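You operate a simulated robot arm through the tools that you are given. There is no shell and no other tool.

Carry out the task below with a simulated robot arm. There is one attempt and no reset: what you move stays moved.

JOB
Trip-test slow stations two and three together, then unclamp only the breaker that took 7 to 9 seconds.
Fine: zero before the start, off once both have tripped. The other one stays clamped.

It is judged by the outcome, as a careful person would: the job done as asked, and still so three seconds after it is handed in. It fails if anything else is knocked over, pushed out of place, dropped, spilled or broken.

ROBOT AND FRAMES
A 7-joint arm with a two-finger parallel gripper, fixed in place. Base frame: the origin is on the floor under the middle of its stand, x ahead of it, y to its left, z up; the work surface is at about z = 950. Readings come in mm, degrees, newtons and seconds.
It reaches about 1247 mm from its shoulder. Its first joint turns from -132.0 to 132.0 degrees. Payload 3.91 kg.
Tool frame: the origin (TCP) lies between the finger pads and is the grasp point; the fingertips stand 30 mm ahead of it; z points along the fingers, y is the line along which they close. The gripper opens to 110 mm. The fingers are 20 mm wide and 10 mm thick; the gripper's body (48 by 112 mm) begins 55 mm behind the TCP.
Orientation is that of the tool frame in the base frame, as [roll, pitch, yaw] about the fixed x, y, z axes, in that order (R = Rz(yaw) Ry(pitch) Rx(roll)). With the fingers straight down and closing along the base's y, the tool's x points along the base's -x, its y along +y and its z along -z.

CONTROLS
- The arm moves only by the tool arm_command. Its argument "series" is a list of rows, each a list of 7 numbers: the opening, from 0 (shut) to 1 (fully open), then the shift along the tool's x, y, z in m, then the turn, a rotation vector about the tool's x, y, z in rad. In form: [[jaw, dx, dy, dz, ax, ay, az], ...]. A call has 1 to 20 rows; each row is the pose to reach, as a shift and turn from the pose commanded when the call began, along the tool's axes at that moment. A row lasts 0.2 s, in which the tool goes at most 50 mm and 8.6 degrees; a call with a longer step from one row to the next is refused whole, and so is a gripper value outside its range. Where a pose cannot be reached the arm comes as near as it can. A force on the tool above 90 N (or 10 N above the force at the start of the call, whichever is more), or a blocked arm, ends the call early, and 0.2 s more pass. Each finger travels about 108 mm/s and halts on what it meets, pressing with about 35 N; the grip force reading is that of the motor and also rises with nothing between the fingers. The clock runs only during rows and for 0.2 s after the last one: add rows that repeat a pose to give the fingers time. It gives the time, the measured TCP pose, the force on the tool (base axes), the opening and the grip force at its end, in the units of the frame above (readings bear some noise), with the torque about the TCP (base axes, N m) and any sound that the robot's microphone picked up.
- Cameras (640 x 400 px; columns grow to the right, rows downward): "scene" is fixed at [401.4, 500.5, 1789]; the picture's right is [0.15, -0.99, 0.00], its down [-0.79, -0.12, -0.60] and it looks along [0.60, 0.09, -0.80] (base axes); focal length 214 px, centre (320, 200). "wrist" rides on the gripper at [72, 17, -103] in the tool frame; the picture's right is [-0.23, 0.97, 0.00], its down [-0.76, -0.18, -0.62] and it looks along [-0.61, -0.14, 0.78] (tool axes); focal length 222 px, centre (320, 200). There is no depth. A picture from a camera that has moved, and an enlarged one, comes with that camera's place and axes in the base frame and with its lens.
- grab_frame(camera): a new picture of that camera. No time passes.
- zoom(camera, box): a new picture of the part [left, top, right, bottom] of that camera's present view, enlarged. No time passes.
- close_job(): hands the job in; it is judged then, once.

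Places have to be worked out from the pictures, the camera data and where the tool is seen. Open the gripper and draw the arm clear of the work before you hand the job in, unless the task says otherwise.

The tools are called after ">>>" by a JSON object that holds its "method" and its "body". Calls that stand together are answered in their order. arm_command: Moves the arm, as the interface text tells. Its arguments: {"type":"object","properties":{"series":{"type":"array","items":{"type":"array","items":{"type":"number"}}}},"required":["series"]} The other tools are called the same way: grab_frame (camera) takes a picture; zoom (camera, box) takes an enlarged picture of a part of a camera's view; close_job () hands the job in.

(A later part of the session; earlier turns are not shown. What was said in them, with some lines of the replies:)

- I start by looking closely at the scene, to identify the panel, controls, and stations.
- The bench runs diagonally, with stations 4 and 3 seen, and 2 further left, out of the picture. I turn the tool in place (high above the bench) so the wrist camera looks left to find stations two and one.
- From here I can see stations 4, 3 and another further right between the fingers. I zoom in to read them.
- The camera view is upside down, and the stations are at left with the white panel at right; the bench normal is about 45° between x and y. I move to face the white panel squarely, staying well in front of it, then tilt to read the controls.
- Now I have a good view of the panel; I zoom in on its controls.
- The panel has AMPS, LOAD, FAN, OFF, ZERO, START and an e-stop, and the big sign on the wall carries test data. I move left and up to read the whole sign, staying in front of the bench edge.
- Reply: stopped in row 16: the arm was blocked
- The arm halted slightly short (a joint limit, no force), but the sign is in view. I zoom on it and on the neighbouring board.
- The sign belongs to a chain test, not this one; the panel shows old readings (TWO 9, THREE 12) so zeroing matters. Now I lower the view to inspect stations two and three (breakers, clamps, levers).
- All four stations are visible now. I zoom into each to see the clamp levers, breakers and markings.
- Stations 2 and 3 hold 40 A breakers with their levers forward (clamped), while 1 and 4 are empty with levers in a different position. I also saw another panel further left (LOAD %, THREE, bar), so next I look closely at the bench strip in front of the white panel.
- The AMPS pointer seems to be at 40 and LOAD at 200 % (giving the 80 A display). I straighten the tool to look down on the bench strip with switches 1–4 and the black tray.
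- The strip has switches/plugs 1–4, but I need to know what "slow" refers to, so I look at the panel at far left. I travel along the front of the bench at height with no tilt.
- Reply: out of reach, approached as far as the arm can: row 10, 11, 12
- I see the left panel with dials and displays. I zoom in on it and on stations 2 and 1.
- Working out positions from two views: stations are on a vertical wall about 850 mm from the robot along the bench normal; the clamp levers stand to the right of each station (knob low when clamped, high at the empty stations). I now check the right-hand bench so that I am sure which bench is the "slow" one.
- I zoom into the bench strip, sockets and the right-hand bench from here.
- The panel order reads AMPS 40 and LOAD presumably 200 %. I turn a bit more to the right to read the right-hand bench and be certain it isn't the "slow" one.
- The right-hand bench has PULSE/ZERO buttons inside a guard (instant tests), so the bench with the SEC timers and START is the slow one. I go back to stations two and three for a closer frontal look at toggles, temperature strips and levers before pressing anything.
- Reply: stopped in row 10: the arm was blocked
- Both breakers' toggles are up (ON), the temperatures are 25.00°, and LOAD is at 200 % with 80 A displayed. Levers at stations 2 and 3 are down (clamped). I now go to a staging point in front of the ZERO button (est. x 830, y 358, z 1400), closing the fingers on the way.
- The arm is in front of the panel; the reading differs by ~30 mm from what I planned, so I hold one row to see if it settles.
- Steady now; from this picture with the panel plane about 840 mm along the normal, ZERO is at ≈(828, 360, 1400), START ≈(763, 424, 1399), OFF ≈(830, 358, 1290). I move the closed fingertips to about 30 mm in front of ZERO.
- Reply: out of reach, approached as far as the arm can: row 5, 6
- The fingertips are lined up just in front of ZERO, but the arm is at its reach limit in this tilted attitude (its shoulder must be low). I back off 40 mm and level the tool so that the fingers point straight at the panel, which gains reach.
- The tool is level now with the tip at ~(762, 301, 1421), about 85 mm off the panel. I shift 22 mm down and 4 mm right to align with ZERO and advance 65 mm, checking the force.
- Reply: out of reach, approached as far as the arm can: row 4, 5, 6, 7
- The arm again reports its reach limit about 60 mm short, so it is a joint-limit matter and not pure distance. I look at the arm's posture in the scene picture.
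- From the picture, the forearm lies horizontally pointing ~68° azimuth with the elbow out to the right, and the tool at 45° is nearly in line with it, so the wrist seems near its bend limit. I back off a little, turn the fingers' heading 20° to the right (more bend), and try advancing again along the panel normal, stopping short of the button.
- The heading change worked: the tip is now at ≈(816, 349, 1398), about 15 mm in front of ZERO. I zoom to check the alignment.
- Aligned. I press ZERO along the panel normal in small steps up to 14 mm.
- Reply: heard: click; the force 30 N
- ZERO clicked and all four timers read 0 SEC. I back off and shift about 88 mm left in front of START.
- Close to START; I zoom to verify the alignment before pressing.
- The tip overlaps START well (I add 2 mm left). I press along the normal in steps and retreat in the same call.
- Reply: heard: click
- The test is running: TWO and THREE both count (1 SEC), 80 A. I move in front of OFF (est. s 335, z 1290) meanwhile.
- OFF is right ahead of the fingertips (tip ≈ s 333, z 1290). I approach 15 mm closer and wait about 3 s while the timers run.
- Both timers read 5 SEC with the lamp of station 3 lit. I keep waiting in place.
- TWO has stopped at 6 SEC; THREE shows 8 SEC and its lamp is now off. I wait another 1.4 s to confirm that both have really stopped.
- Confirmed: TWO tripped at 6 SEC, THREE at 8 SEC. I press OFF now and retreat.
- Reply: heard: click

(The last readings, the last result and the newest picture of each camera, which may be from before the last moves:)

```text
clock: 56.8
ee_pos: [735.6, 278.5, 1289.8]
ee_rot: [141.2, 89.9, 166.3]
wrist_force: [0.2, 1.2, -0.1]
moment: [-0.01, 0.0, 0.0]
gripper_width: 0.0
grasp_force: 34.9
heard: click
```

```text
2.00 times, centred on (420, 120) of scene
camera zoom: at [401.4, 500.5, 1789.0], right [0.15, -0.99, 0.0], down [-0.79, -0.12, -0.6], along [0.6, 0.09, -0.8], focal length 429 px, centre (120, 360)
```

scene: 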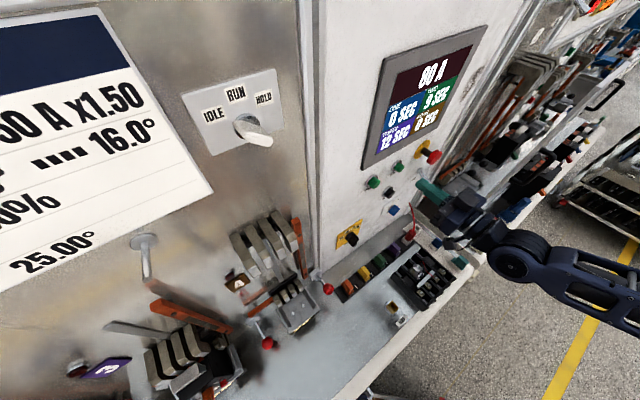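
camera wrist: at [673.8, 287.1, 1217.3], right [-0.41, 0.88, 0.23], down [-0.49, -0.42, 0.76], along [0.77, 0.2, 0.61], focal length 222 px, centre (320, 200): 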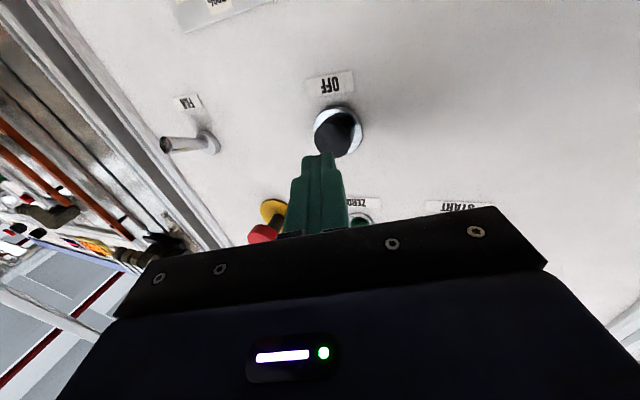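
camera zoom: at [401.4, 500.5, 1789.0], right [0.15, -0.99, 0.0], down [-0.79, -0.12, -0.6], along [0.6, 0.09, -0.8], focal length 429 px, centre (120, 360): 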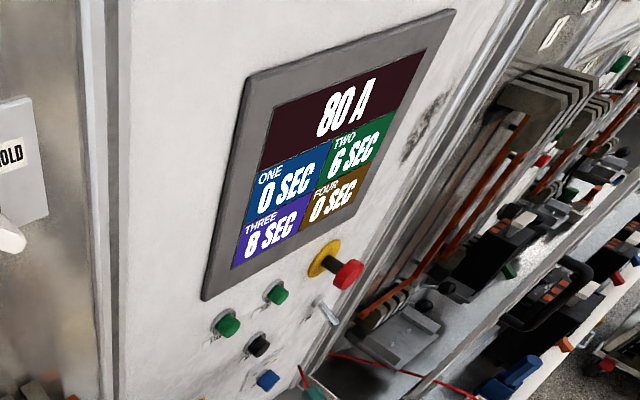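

OFF clicked and the readings stay TWO 6 / THREE 8, so the breaker to unclamp is in station three; its lever is the one just to its right (knob ≈ s −162, d 772, z 1016, i.e. about x 431, y 660). I move away from the panel to a staging pose in front of and above that lever, tilting to 50° with partly open fingers.

>>> {"method": "arm_command", "body": {"series": [[0.3, 0.0117, 0.0335, -0.0261, -0.0279, 0.0576, -0.0102], [0.6, 0.0233, 0.067, -0.0522, -0.0558, 0.1152, -0.0203], [0.6, 0.035, 0.1005, -0.0783, -0.0837, 0.1727, -0.0305], [0.6, 0.0467, 0.134, -0.1044, -0.1115, 0.2303, -0.0406], [0.6, 0.0583, 0.1675, -0.1305, -0.1394, 0.2879, -0.0508], [0.6, 0.07, 0.201, -0.1567, -0.1673, 0.3455, -0.0609], [0.6, 0.0817, 0.2345, -0.1828, -0.1952, 0.403, -0.0711], [0.6, 0.0933, 0.268, -0.2089, -0.2231, 0.4606, -0.0812], [0.6, 0.105, 0.3015, -0.235, -0.251, 0.5182, -0.0914], [0.6, 0.1167, 0.335, -0.2611, -0.2788, 0.5758, -0.1015], [0.6, 0.1283, 0.3685, -0.2872, -0.3067, 0.6333, -0.1117], [0.6, 0.14, 0.402, -0.3133, -0.3346, 0.6909, -0.1218], [0.6, 0.14, 0.402, -0.3133, -0.3346, 0.6909, -0.1218]]}}

>>> {"method": "grab_frame", "body": {"camera": "wrist"}}

>>> {"method": "grab_frame", "body": {"camera": "scene"}}

```text
clock: 59.6
ee_pos: [283.4, 511.7, 1149.8]
ee_rot: [179.9, 49.9, -135.0]
wrist_force: [-1.6, 0.9, -0.3]
moment: [-0.02, 0.01, 0.0]
gripper_width: 65.8
grasp_force: 0.0
```

```text
taken
camera wrist: at [183.0, 433.0, 1161.2], right [-0.58, 0.79, 0.17], down [0.14, -0.12, 0.98], along [0.8, 0.6, -0.04], focal length 222 px, centre (320, 200)
```

wrist: 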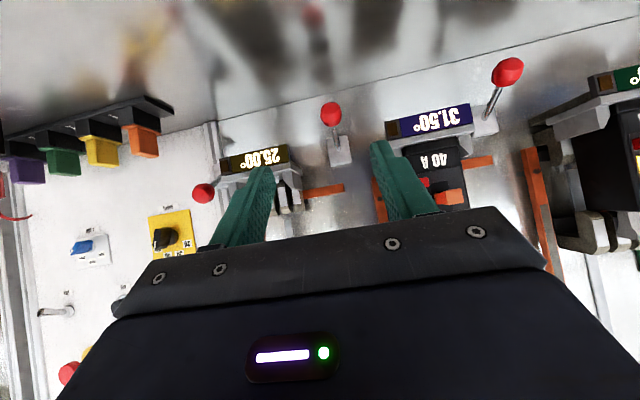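

```text
taken
```

scene: 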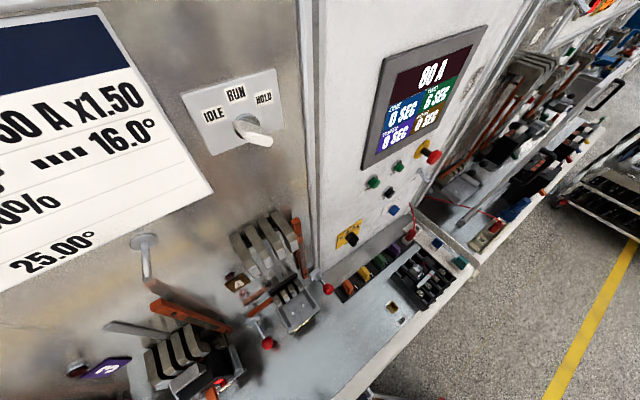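

I zoom in on the lever between stations 4 and 3 for an accurate fix.

>>> {"method": "zoom", "body": {"camera": "wrist", "box": [250, 60, 410, 220]}}

>>> {"method": "zoom", "body": {"camera": "wrist", "box": [170, 80, 350, 230]}}

>>> {"method": "zoom", "body": {"camera": "scene", "box": [200, 240, 350, 390]}}

```text
2.50 times, centred on (330, 140) of wrist
camera zoom: at [183.0, 433.0, 1161.2], right [-0.58, 0.79, 0.17], down [0.14, -0.12, 0.98], along [0.8, 0.6, -0.04], focal length 555 px, centre (295, 350)
```

zoom: 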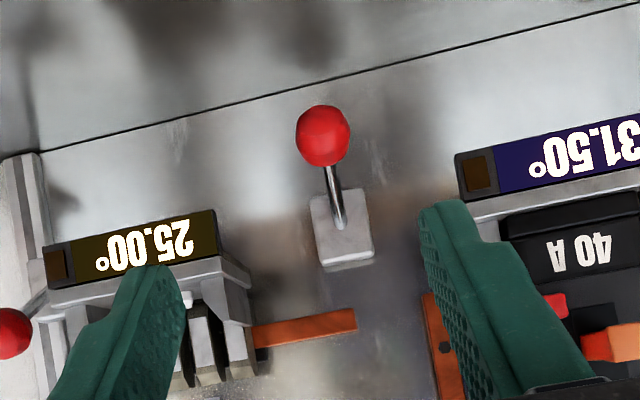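

```text
2.67 times, centred on (260, 155) of wrist
camera zoom: at [183.0, 433.0, 1161.2], right [-0.58, 0.79, 0.17], down [0.14, -0.12, 0.98], along [0.8, 0.6, -0.04], focal length 592 px, centre (480, 320)
```

zoom: 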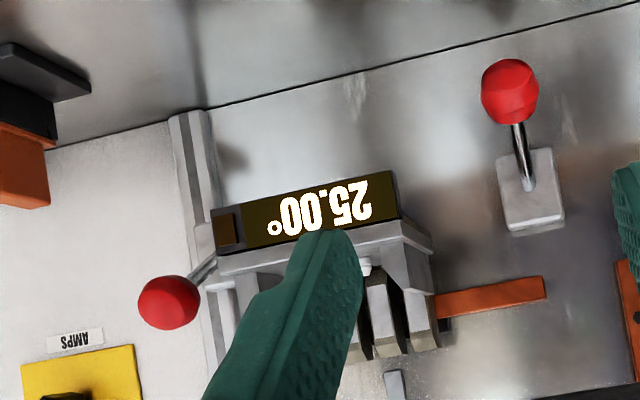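

```text
2.67 times, centred on (275, 315) of scene
camera zoom: at [401.4, 500.5, 1789.0], right [0.15, -0.99, 0.0], down [-0.79, -0.12, -0.6], along [0.6, 0.09, -0.8], focal length 572 px, centre (440, -107)
```

zoom: 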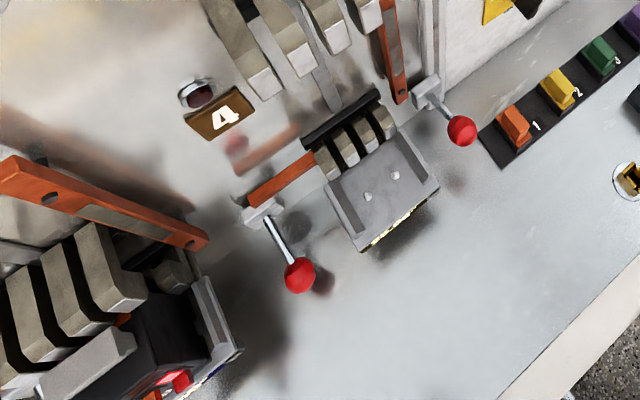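

Triangulating with the scene and wrist views, the station‑3 lever knob (∅≈33 mm) is at about (425, 664, 1017), in a corridor from s −235 to −100 between the brackets. I move to a pre-grasp point 70 mm back along the finger direction.

>>> {"method": "arm_command", "body": {"series": [[0.65, -0.0064, 0.0016, 0.0349, 0, 0, 0], [0.65, -0.0129, 0.0032, 0.0698, 0, 0, 0], [0.65, -0.0193, 0.0048, 0.1046, 0, 0, 0], [0.65, -0.0258, 0.0064, 0.1395, 0, 0, 0], [0.65, -0.0322, 0.008, 0.1744, 0, 0, 0], [0.65, -0.0322, 0.008, 0.1744, 0, 0, 0]]}}

>>> {"method": "grab_frame", "body": {"camera": "wrist"}}

>>> {"method": "zoom", "body": {"camera": "scene", "box": [180, 240, 380, 400]}}

```text
clock: 61.0
ee_pos: [386.9, 624.9, 1063.0]
ee_rot: [180.0, 50.0, -135.2]
wrist_force: [-0.4, -0.3, 0.1]
moment: [0.02, 0.02, 0.02]
gripper_width: 71.5
grasp_force: 0.0
```

```text
taken
camera wrist: at [286.6, 546.7, 1073.7], right [-0.58, 0.79, 0.17], down [0.13, -0.12, 0.98], along [0.8, 0.6, -0.04], focal length 222 px, centre (320, 200)
```

wrist: 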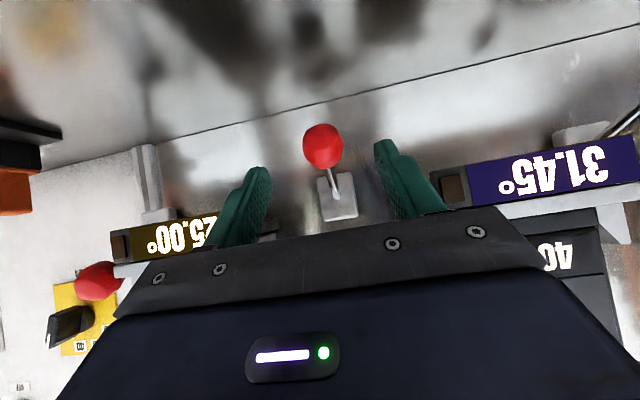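

```text
2.50 times, centred on (280, 320) of scene
camera zoom: at [401.4, 500.5, 1789.0], right [0.15, -0.99, 0.0], down [-0.79, -0.12, -0.6], along [0.6, 0.09, -0.8], focal length 536 px, centre (420, -100)
```

zoom: 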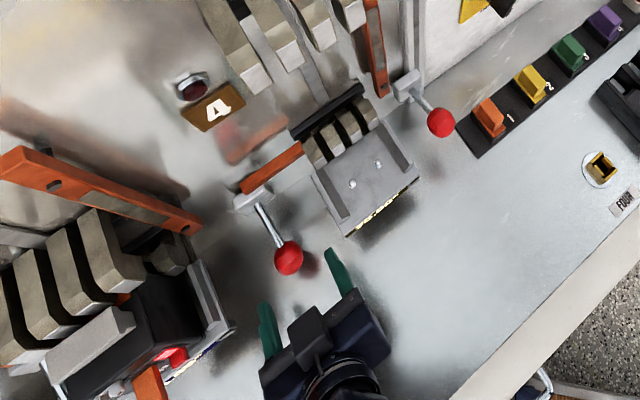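

The knob is centred between the open fingers (refined to ≈(427, 666, 1022)). I advance 60 mm so that the pads straddle it.

>>> {"method": "arm_command", "body": {"series": [[0.65, -0.0019, 0.0002, 0.0201, 0, 0, 0], [0.65, -0.0037, 0.0005, 0.0403, 0, 0, 0], [0.65, -0.0056, 0.0007, 0.0604, 0, 0, 0], [0.65, -0.0056, 0.0007, 0.0604, 0, 0, 0]]}}

>>> {"method": "grab_frame", "body": {"camera": "wrist"}}

>>> {"method": "zoom", "body": {"camera": "scene", "box": [180, 240, 380, 400]}}

```text
clock: 62.0
ee_pos: [420.3, 660.7, 1028.3]
ee_rot: [179.9, 50.0, -135.1]
wrist_force: [0.5, -0.1, 0.6]
moment: [-0.01, -0.01, -0.02]
gripper_width: 71.3
grasp_force: 0.0
```

```text
taken
camera wrist: at [320.8, 582.3, 1038.8], right [-0.58, 0.79, 0.17], down [0.13, -0.12, 0.98], along [0.8, 0.6, -0.04], focal length 222 px, centre (320, 200)
```

wrist: 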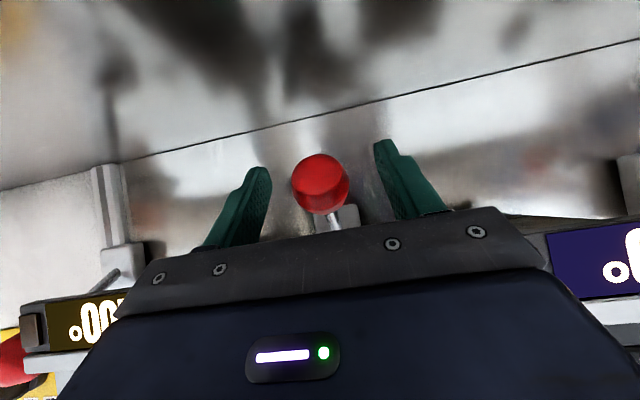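

```text
2.50 times, centred on (280, 320) of scene
camera zoom: at [401.4, 500.5, 1789.0], right [0.15, -0.99, 0.0], down [-0.79, -0.12, -0.6], along [0.6, 0.09, -0.8], focal length 536 px, centre (420, -100)
```

zoom: 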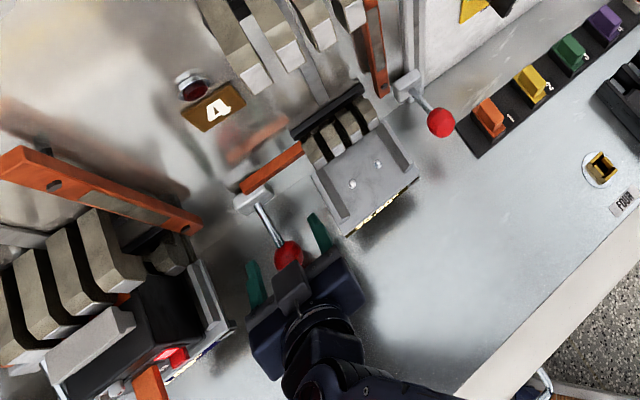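

The knob sits between the pads. I close on it.

>>> {"method": "arm_command", "body": {"series": [[0.3, 0, 0, 0, 0, 0, 0], [0.2, 0, 0, 0, 0, 0, 0], [0.0, 0, 0, 0, 0, 0, 0], [0.0, 0, 0, 0, 0, 0, 0]]}}

>>> {"method": "grab_frame", "body": {"camera": "wrist"}}

```text
clock: 63.0
ee_pos: [420.0, 661.0, 1028.0]
ee_rot: [180.0, 49.9, -135.2]
wrist_force: [-2.2, 5.8, -0.8]
moment: [-0.07, 0.08, 0.02]
gripper_width: 32.4
grasp_force: 45.2
```

```text
taken
camera wrist: at [320.3, 582.5, 1039.0], right [-0.58, 0.79, 0.17], down [0.14, -0.12, 0.98], along [0.8, 0.6, -0.04], focal length 222 px, centre (320, 200)
```

wrist: 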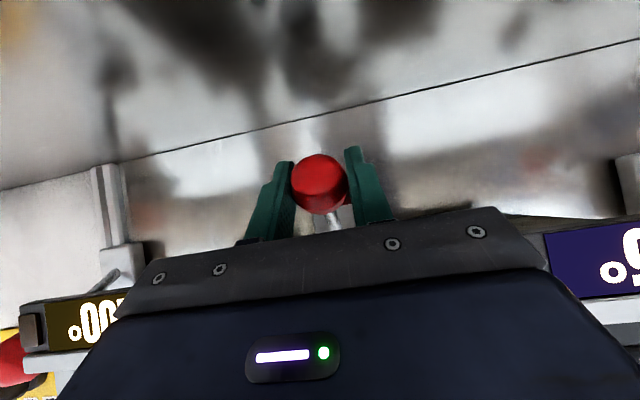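

The pads hold the knob (32.4 mm). I lift along the lever's arc, first to about half way, and check the force.

>>> {"method": "arm_command", "body": {"series": [[0, -0.0043, 0, -0.0089, 0, 0, 0], [0, -0.0095, 0, -0.0173, 0, 0, 0], [0, -0.0158, 0, -0.0249, 0, 0, 0], [0, -0.023, 0, -0.0318, 0, 0, 0]]}}

>>> {"method": "grab_frame", "body": {"camera": "wrist"}}

>>> {"method": "zoom", "body": {"camera": "scene", "box": [180, 240, 380, 400]}}

```text
clock: 64.0
ee_pos: [412.8, 654.4, 1066.1]
ee_rot: [179.9, 50.0, -135.1]
wrist_force: [-10.9, -5.2, -16.3]
moment: [-0.68, 0.76, -0.01]
gripper_width: 32.8
grasp_force: 44.7
```

```text
taken
camera wrist: at [313.1, 575.3, 1076.6], right [-0.58, 0.79, 0.17], down [0.14, -0.12, 0.98], along [0.8, 0.6, -0.04], focal length 222 px, centre (320, 200)
```

wrist: 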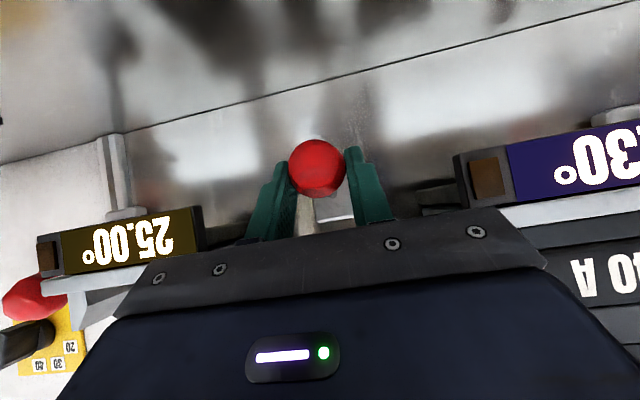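

```text
2.50 times, centred on (280, 320) of scene
camera zoom: at [401.4, 500.5, 1789.0], right [0.15, -0.99, 0.0], down [-0.79, -0.12, -0.6], along [0.6, 0.09, -0.8], focal length 536 px, centre (420, -100)
```

zoom: 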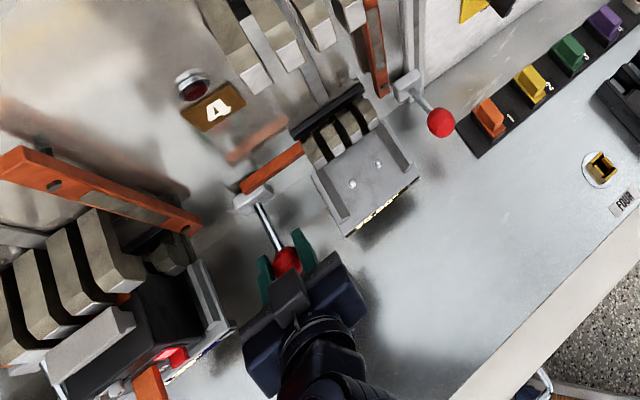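

The lever is moving with ~16 N resistance, the knob has slipped only slightly in the grip. I continue the arc upward.

>>> {"method": "arm_command", "body": {"series": [[0, -0.0076, 0, -0.0064, 0, 0, 0], [0, -0.0153, 0, -0.0122, 0, 0, 0], [0, -0.0235, 0, -0.0171, 0, 0, 0], [0, -0.0323, 0, -0.0207, 0, 0, 0], [0, -0.0323, 0, -0.0207, 0, 0, 0]]}}

>>> {"method": "grab_frame", "body": {"camera": "wrist"}}

>>> {"method": "zoom", "body": {"camera": "scene", "box": [180, 240, 380, 400]}}

```text
clock: 65.2
ee_pos: [417.5, 657.1, 1104.1]
ee_rot: [180.0, 50.1, -135.0]
wrist_force: [0.3, -0.9, -0.1]
moment: [-0.03, -0.01, -0.01]
gripper_width: 0.1
grasp_force: 38.1
```

```text
taken
camera wrist: at [317.5, 578.6, 1115.3], right [-0.58, 0.79, 0.17], down [0.13, -0.12, 0.98], along [0.8, 0.6, -0.04], focal length 222 px, centre (320, 200)
```

wrist: 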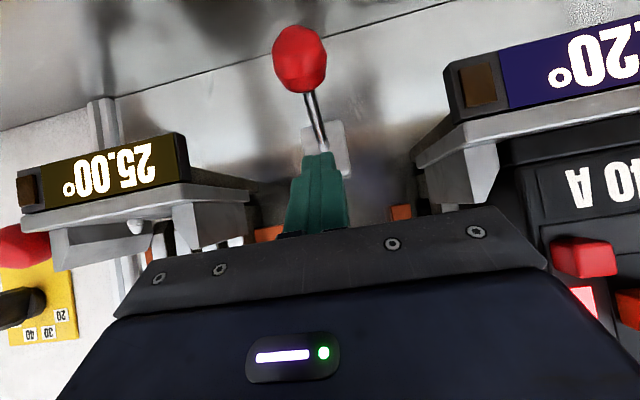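

```text
2.50 times, centred on (280, 320) of scene
camera zoom: at [401.4, 500.5, 1789.0], right [0.15, -0.99, 0.0], down [-0.79, -0.12, -0.6], along [0.6, 0.09, -0.8], focal length 536 px, centre (420, -100)
```

zoom: 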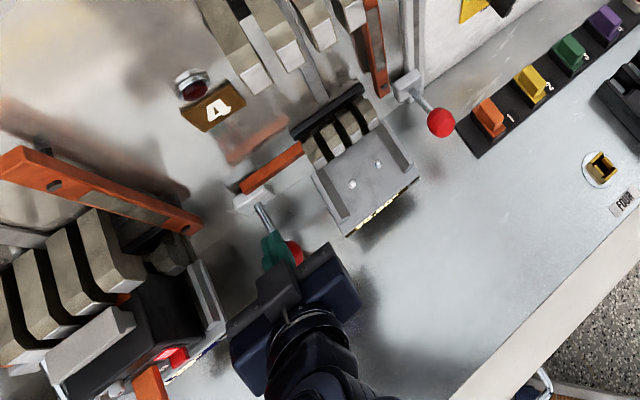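

The knob slipped out of the friction grip and the lever returned down (still clamped, nothing disturbed). I will instead lift it positively from below with one finger: I retreat, then roll the tool 90° so that the fingers open vertically and straddle the knob from above and below.

>>> {"method": "arm_command", "body": {"series": [[0.1, 0, 0, -0.047, 0, 0, 0], [0.3, 0, 0, -0.094, 0, 0, 0], [0.5, 0, 0, -0.14, -0.0286, -0.0286, 0.1286], [0.5, 0, 0, -0.14, -0.0573, -0.0573, 0.2572], [0.5, 0, 0, -0.14, -0.0859, -0.0859, 0.3859], [0.5, 0, 0, -0.14, -0.1145, -0.1145, 0.5145], [0.5, 0, 0, -0.14, -0.1432, -0.1432, 0.6431], [0.5, 0, 0, -0.14, -0.1718, -0.1718, 0.7717], [0.5, 0, 0, -0.14, -0.2004, -0.2004, 0.9003], [0.5, 0, 0, -0.14, -0.2291, -0.2291, 1.0289], [0.5, 0, 0, -0.14, -0.2577, -0.2577, 1.1576], [0.5, 0, 0, -0.14, -0.2863, -0.2863, 1.2862], [0.5, 0, 0, -0.14, -0.315, -0.315, 1.4148], [0.5, 0, 0, -0.14, -0.3436, -0.3436, 1.5434], [0.5, 0, 0, -0.14, -0.3436, -0.3436, 1.5434]]}}

>>> {"method": "grab_frame", "body": {"camera": "wrist"}}

>>> {"method": "grab_frame", "body": {"camera": "scene"}}

```text
clock: 68.4
ee_pos: [340.9, 581.3, 1195.4]
ee_rot: [104.9, -0.1, 134.9]
wrist_force: [-0.2, -0.1, 1.3]
moment: [0.0, -0.01, 0.0]
gripper_width: 55.0
grasp_force: 0.1
```

```text
taken
camera wrist: at [223.4, 564.0, 1237.5], right [0.34, 0.01, 0.94], down [0.08, -1.0, -0.01], along [0.94, 0.08, -0.34], focal length 222 px, centre (320, 200)
```

wrist: 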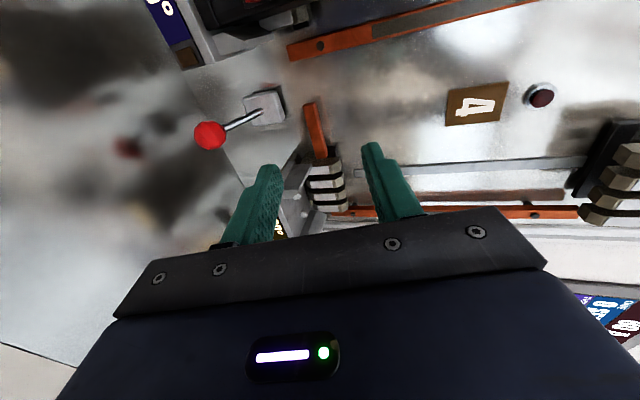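

```text
taken
```

scene: 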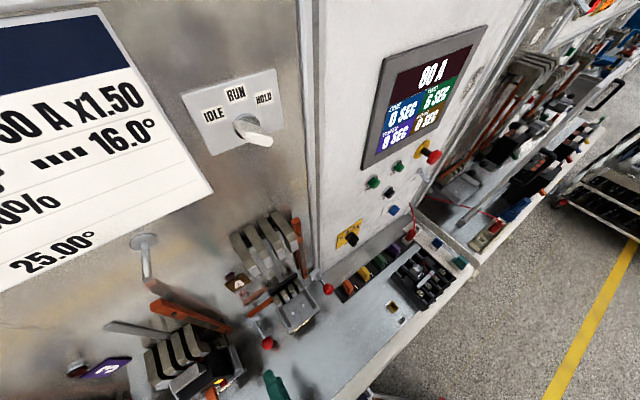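

The roll worked: fingers now open vertically, knob re-measured at ≈(429, 664, 1019). I descend to a point 80 mm in front of the knob along the finger direction.

>>> {"method": "arm_command", "body": {"series": [[0.55, -0.0005, -0.0277, 0.0164, 0, 0, 0], [0.55, -0.001, -0.0554, 0.0327, 0, 0, 0], [0.55, -0.0015, -0.083, 0.0491, 0, 0, 0], [0.55, -0.002, -0.1107, 0.0654, 0, 0, 0], [0.55, -0.0025, -0.1384, 0.0818, 0, 0, 0], [0.55, -0.0025, -0.1384, 0.0818, 0, 0, 0]]}}

>>> {"method": "grab_frame", "body": {"camera": "wrist"}}

>>> {"method": "zoom", "body": {"camera": "scene", "box": [180, 240, 380, 400]}}

```text
clock: 69.8
ee_pos: [374.0, 610.3, 1040.8]
ee_rot: [105.0, 0.0, 134.9]
wrist_force: [0.3, 0.6, 0.1]
moment: [-0.03, -0.01, 0.01]
gripper_width: 60.3
grasp_force: 0.0
```

```text
taken
camera wrist: at [255.9, 593.1, 1082.7], right [0.34, 0.02, 0.94], down [0.08, -1.0, -0.01], along [0.94, 0.08, -0.34], focal length 222 px, centre (320, 200)
```

wrist: 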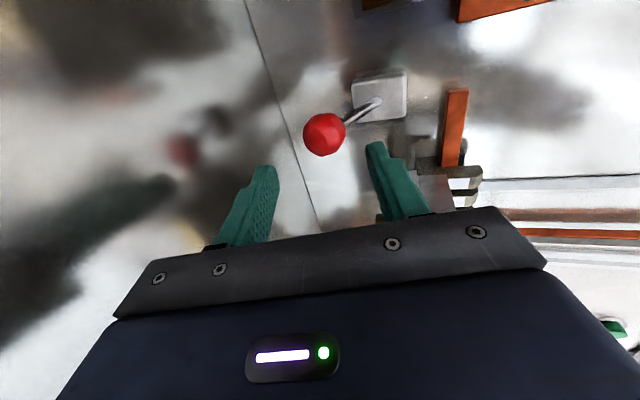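

```text
2.50 times, centred on (280, 320) of scene
camera zoom: at [401.4, 500.5, 1789.0], right [0.15, -0.99, 0.0], down [-0.79, -0.12, -0.6], along [0.6, 0.09, -0.8], focal length 536 px, centre (420, -100)
```

zoom: 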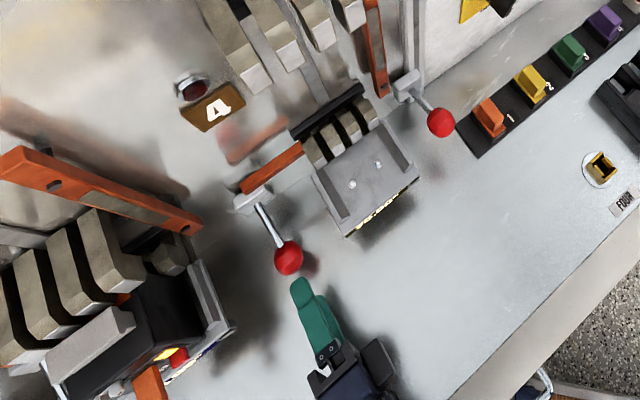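

The knob is right on the approach line. I advance 72 mm so that the fingers straddle it above and below.

>>> {"method": "arm_command", "body": {"series": [[0.55, 0, 0.001, 0.018, 0, 0, 0], [0.55, 0, 0.002, 0.036, 0, 0, 0], [0.55, 0, 0.003, 0.054, 0, 0, 0], [0.55, 0, 0.003, 0.072, 0, 0, 0], [0.55, 0, 0.003, 0.072, 0, 0, 0]]}}

>>> {"method": "grab_frame", "body": {"camera": "wrist"}}

>>> {"method": "zoom", "body": {"camera": "scene", "box": [180, 240, 380, 400]}}

```text
clock: 71.0
ee_pos: [421.4, 660.3, 1027.1]
ee_rot: [104.7, -0.1, 135.0]
wrist_force: [-23.7, -14.0, 24.5]
moment: [1.06, -1.25, 0.18]
gripper_width: 68.9
grasp_force: 8.3
```

```text
taken
camera wrist: at [302.9, 642.5, 1068.9], right [0.34, 0.01, 0.94], down [0.08, -1.0, -0.01], along [0.94, 0.08, -0.34], focal length 222 px, centre (320, 200)
```

wrist: 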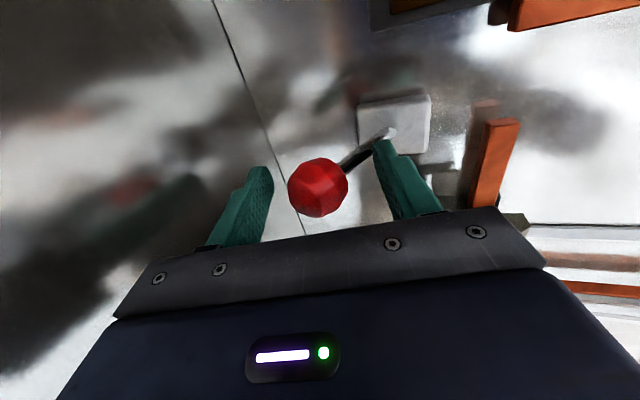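

```text
2.50 times, centred on (280, 320) of scene
camera zoom: at [401.4, 500.5, 1789.0], right [0.15, -0.99, 0.0], down [-0.79, -0.12, -0.6], along [0.6, 0.09, -0.8], focal length 536 px, centre (420, -100)
```

zoom: 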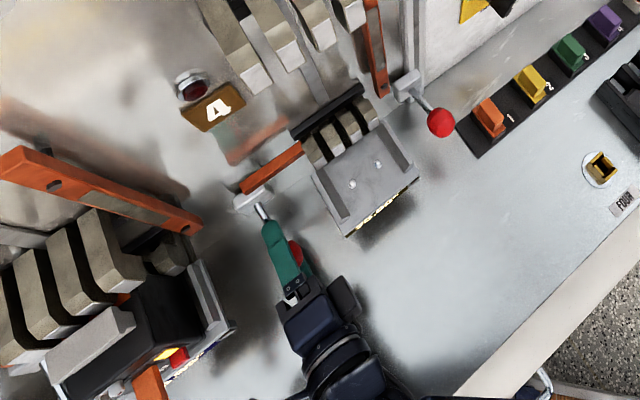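

The upper fingertip touches the lever rod (24 N). I back off 12 mm and open a bit wider to relieve it.

>>> {"method": "arm_command", "body": {"series": [[0.6, 0, 0, -0.006, 0, 0, 0], [0.7, 0, 0, -0.012, 0, 0, 0], [0.7, 0, 0, -0.012, 0, 0, 0]]}}

>>> {"method": "grab_frame", "body": {"camera": "wrist"}}

```text
clock: 71.8
ee_pos: [416.0, 652.1, 1027.5]
ee_rot: [104.9, 0.0, 135.0]
wrist_force: [0.6, 0.4, -0.3]
moment: [-0.01, 0.01, -0.01]
gripper_width: 77.2
grasp_force: 0.0
```

```text
taken
camera wrist: at [297.8, 634.2, 1069.7], right [0.34, 0.02, 0.94], down [0.08, -1.0, -0.01], along [0.94, 0.08, -0.34], focal length 222 px, centre (320, 200)
```

wrist: 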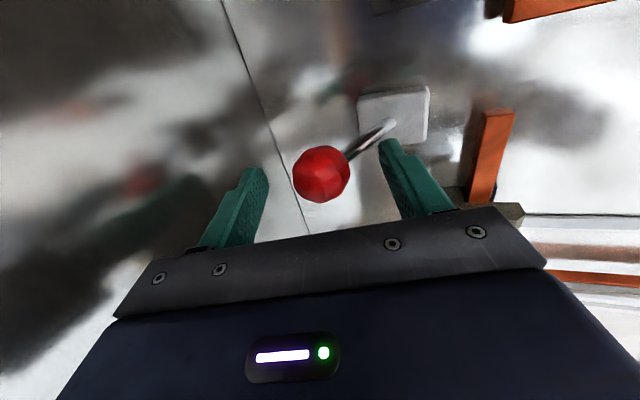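

Clear now, the knob is ~18 mm ahead of the TCP between the fingers. I narrow the opening to ~45 mm (loosely capturing it) and lift straight up 45 mm, lower finger under the knob.

>>> {"method": "arm_command", "body": {"series": [[0.41, 0, 0, 0, 0, 0, 0], [0.41, 0, 0, 0, 0, 0, 0], [0.41, 0, 0.0097, -0.0026, 0, 0, 0], [0.41, 0, 0.0193, -0.0051, 0, 0, 0], [0.41, 0, 0.029, -0.0077, 0, 0, 0], [0.41, 0, 0.0387, -0.0103, 0, 0, 0], [0.41, 0, 0.0435, -0.0116, 0, 0, 0]]}}

>>> {"method": "grab_frame", "body": {"camera": "wrist"}}

>>> {"method": "zoom", "body": {"camera": "scene", "box": [180, 240, 380, 400]}}

```text
clock: 73.4
ee_pos: [417.1, 652.2, 1072.0]
ee_rot: [104.9, -0.1, 134.8]
wrist_force: [0.0, 0.2, 3.1]
moment: [0.04, 0.01, 0.0]
gripper_width: 46.5
grasp_force: 1.7
```

```text
taken
camera wrist: at [298.0, 634.6, 1115.7], right [0.34, 0.01, 0.94], down [0.08, -1.0, -0.01], along [0.94, 0.08, -0.34], focal length 222 px, centre (320, 200)
```

wrist: 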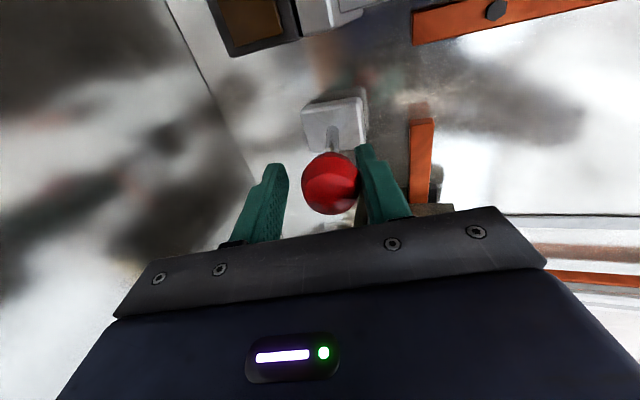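

```text
2.50 times, centred on (280, 320) of scene
camera zoom: at [401.4, 500.5, 1789.0], right [0.15, -0.99, 0.0], down [-0.79, -0.12, -0.6], along [0.6, 0.09, -0.8], focal length 536 px, centre (420, -100)
```

zoom: 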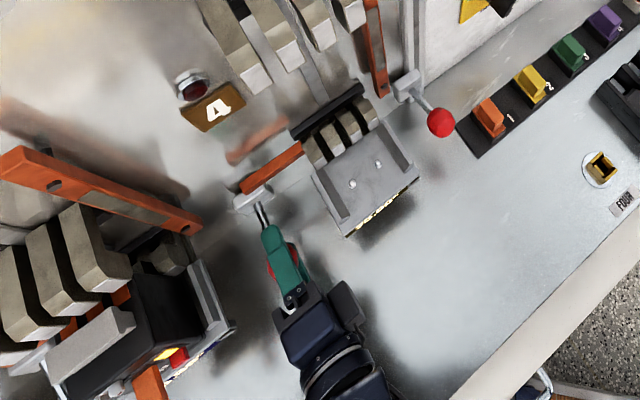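

The lever has passed its middle and now presses lightly against the upper finger (3 N). I continue upward another 35 mm.

>>> {"method": "arm_command", "body": {"series": [[0.45, 0, 0.0097, -0.0026, 0, 0, 0], [0.5, 0, 0.0193, -0.0051, 0, 0, 0], [0.5, 0, 0.029, -0.0077, 0, 0, 0], [0.5, 0, 0.0338, -0.009, 0, 0, 0], [0.5, 0, 0.0338, -0.009, 0, 0, 0]]}}

>>> {"method": "grab_frame", "body": {"camera": "wrist"}}

>>> {"method": "zoom", "body": {"camera": "scene", "box": [60, 220, 380, 400]}}

```text
clock: 74.6
ee_pos: [416.3, 652.8, 1107.5]
ee_rot: [104.8, 0.0, 134.8]
wrist_force: [0.6, 0.1, 0.1]
moment: [0.01, 0.02, 0.01]
gripper_width: 54.8
grasp_force: 0.0
```

```text
taken
camera wrist: at [297.8, 634.6, 1149.6], right [0.34, 0.02, 0.94], down [0.08, -1.0, -0.01], along [0.94, 0.08, -0.34], focal length 222 px, centre (320, 200)
```

wrist: 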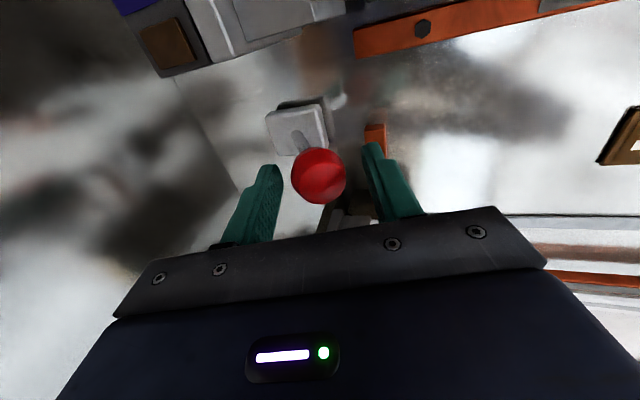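

```text
2.00 times, centred on (220, 310) of scene
camera zoom: at [401.4, 500.5, 1789.0], right [0.15, -0.99, 0.0], down [-0.79, -0.12, -0.6], along [0.6, 0.09, -0.8], focal length 429 px, centre (520, -20)
```

zoom: 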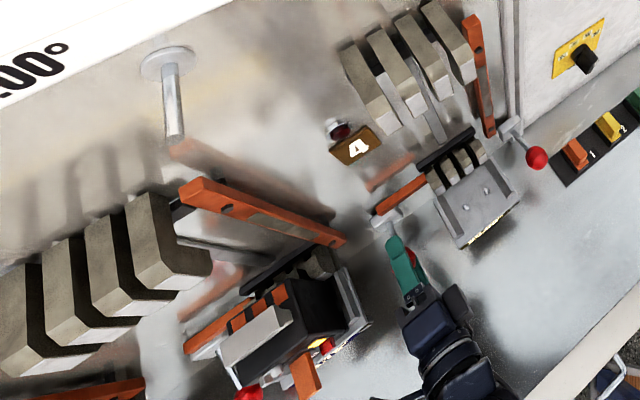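

The station‑3 jaws have swung up off its breaker and the lever rests up with no force on the fingers. I retreat straight back along the fingers and open up.

>>> {"method": "arm_command", "body": {"series": [[0.5, 0, 0, -0.02, 0, 0, 0], [0.5, 0, 0, -0.05, 0, 0, 0], [0.5, 0, 0, -0.09, 0, 0, 0], [0.8, 0, 0, -0.13, 0, 0, 0], [1, 0, 0, -0.17, 0, 0, 0], [1, 0, 0, -0.21, 0, 0, 0], [1, 0, 0, -0.25, 0, 0, 0]]}}

>>> {"method": "grab_frame", "body": {"camera": "wrist"}}

>>> {"method": "grab_frame", "body": {"camera": "scene"}}

>>> {"method": "zoom", "body": {"camera": "scene", "box": [40, 220, 340, 400]}}

```text
clock: 76.2
ee_pos: [244.5, 482.0, 1170.1]
ee_rot: [104.9, 0.0, 134.8]
wrist_force: [-0.2, 1.2, 0.8]
moment: [0.0, -0.02, 0.0]
gripper_width: 109.9
grasp_force: 0.0
```

```text
taken
camera wrist: at [126.1, 464.8, 1212.8], right [0.34, 0.02, 0.94], down [0.08, -1.0, -0.01], along [0.94, 0.08, -0.34], focal length 222 px, centre (320, 200)
```

wrist: 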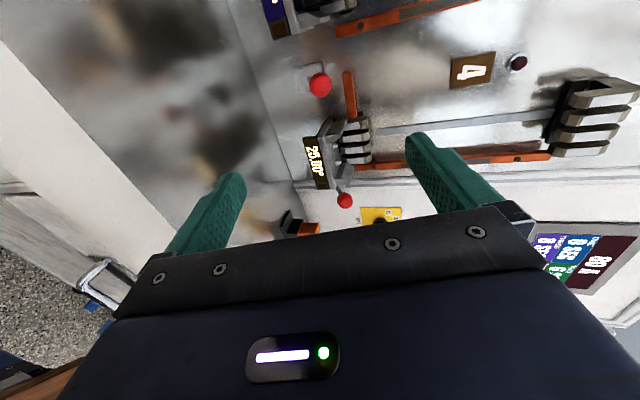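

```text
taken
```

scene: 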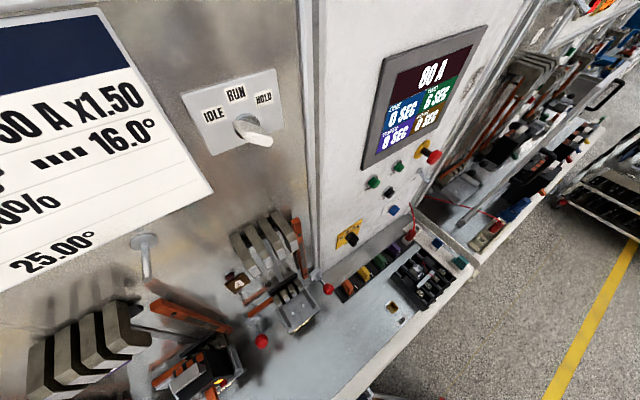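

```text
2.13 times, centred on (190, 310) of scene
camera zoom: at [401.4, 500.5, 1789.0], right [0.15, -0.99, 0.0], down [-0.79, -0.12, -0.6], along [0.6, 0.09, -0.8], focal length 458 px, centre (597, -35)
```

zoom: 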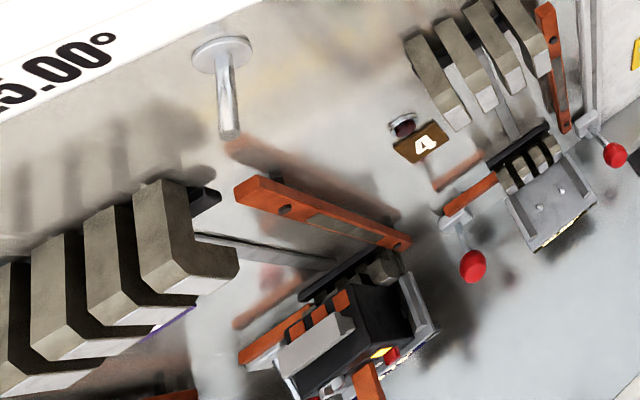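

Station 3's jaws are up and its lever rests high. I move away and roll the tool back to check station two's clamp and the overall state.

>>> {"method": "arm_command", "body": {"series": [[1, 0.0151, 0.0106, -0.0186, 0.0399, 0.0401, -0.1265], [1, 0.0302, 0.0212, -0.0371, 0.0798, 0.0803, -0.2531], [1, 0.0453, 0.0318, -0.0557, 0.1197, 0.1204, -0.3796], [1, 0.0603, 0.0423, -0.0743, 0.1596, 0.1606, -0.5062], [1, 0.0754, 0.0529, -0.0928, 0.1995, 0.2007, -0.6327], [1, 0.0905, 0.0635, -0.1114, 0.2394, 0.2409, -0.7593], [1, 0.1056, 0.0741, -0.13, 0.2793, 0.281, -0.8858], [1, 0.1207, 0.0847, -0.1485, 0.3192, 0.3211, -1.0123], [1, 0.1358, 0.0953, -0.1671, 0.3591, 0.3613, -1.1389], [1, 0.1508, 0.1058, -0.1857, 0.399, 0.4014, -1.2654], [1, 0.1659, 0.1164, -0.2042, 0.4389, 0.4416, -1.392], [1, 0.181, 0.127, -0.2228, 0.4788, 0.4817, -1.5185]]}}

>>> {"method": "grab_frame", "body": {"camera": "wrist"}}

>>> {"method": "zoom", "body": {"camera": "wrist", "box": [230, 60, 430, 230]}}

>>> {"method": "zoom", "body": {"camera": "scene", "box": [340, 20, 500, 220]}}

```text
clock: 78.8
ee_pos: [-12.0, 480.4, 1351.4]
ee_rot: [-179.9, 39.9, -134.8]
wrist_force: [0.0, 0.2, -0.8]
moment: [-0.02, 0.0, 0.03]
gripper_width: 109.9
grasp_force: 0.0
```

```text
taken
camera wrist: at [-109.5, 404.3, 1383.7], right [-0.57, 0.81, 0.14], down [0.26, 0.01, 0.97], along [0.78, 0.58, -0.21], focal length 222 px, centre (320, 200)
```

wrist: 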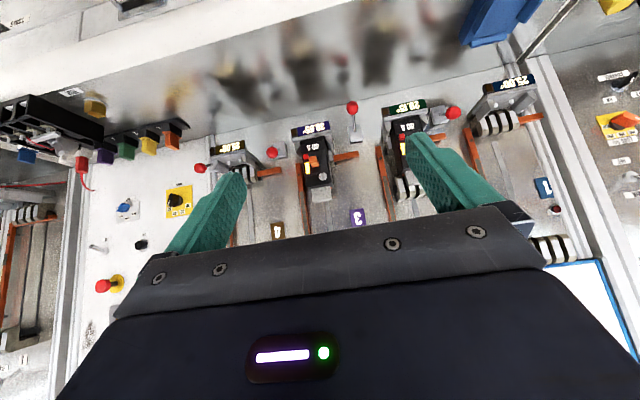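

```text
2.35 times, centred on (330, 145) of wrist
camera zoom: at [-109.5, 404.3, 1383.7], right [-0.57, 0.81, 0.14], down [0.26, 0.01, 0.97], along [0.78, 0.58, -0.21], focal length 523 px, centre (296, 329)
```

zoom: 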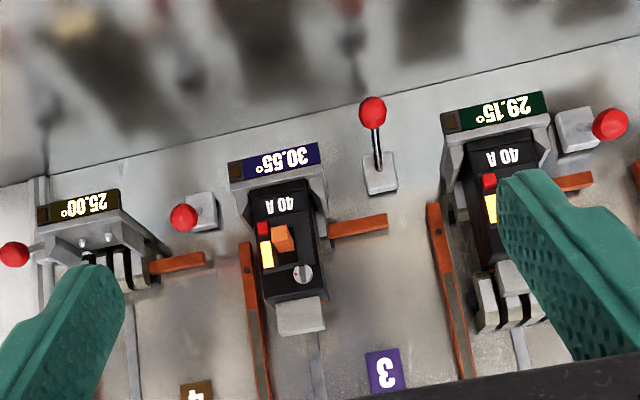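

```text
2.00 times, centred on (420, 120) of scene
camera zoom: at [401.4, 500.5, 1789.0], right [0.15, -0.99, 0.0], down [-0.79, -0.12, -0.6], along [0.6, 0.09, -0.8], focal length 429 px, centre (120, 360)
```

zoom: 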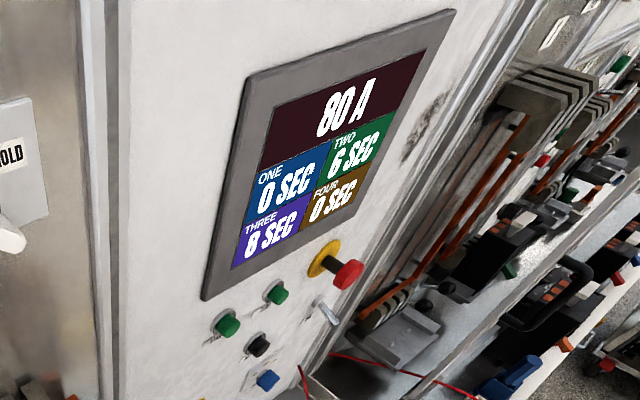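

Final check: OFF was pressed after both had tripped (TWO 6 SEC, THREE 8 SEC). Station 3 is unclamped, with its lever up, jaws off and the breaker still seated. Station 2 is still clamped with its lever down, the arm is clear and the gripper is open, so I hand the job in.

>>> {"method": "close_job", "body": {}}

```text
The job is handed in.
```

Stations two and three have been trip-tested together, and the breaker in station three is now unclamped. Station two is still clamped.

- **Test:** I pressed ZERO, and all four timers read 0 before START. The run was at the panel's existing 80 A setting. I pressed OFF once both breakers had tripped.
- **Trip times:** station two took 6 seconds and station three took 8 seconds, so only station three fell in the 7 to 9 second range.
- **Unclamping:** on my first try the lever slipped from the gripper and dropped back to clamped. I then lifted it from below and it went over. The jaws are up and the breaker is still seated in the station.
- **Final state:** nothing else looked out of place in the last pictures. The arm is clear of the bench with the gripper open.

I took "slow" to mean the bench with the four seconds timers, because no label there says "slow".
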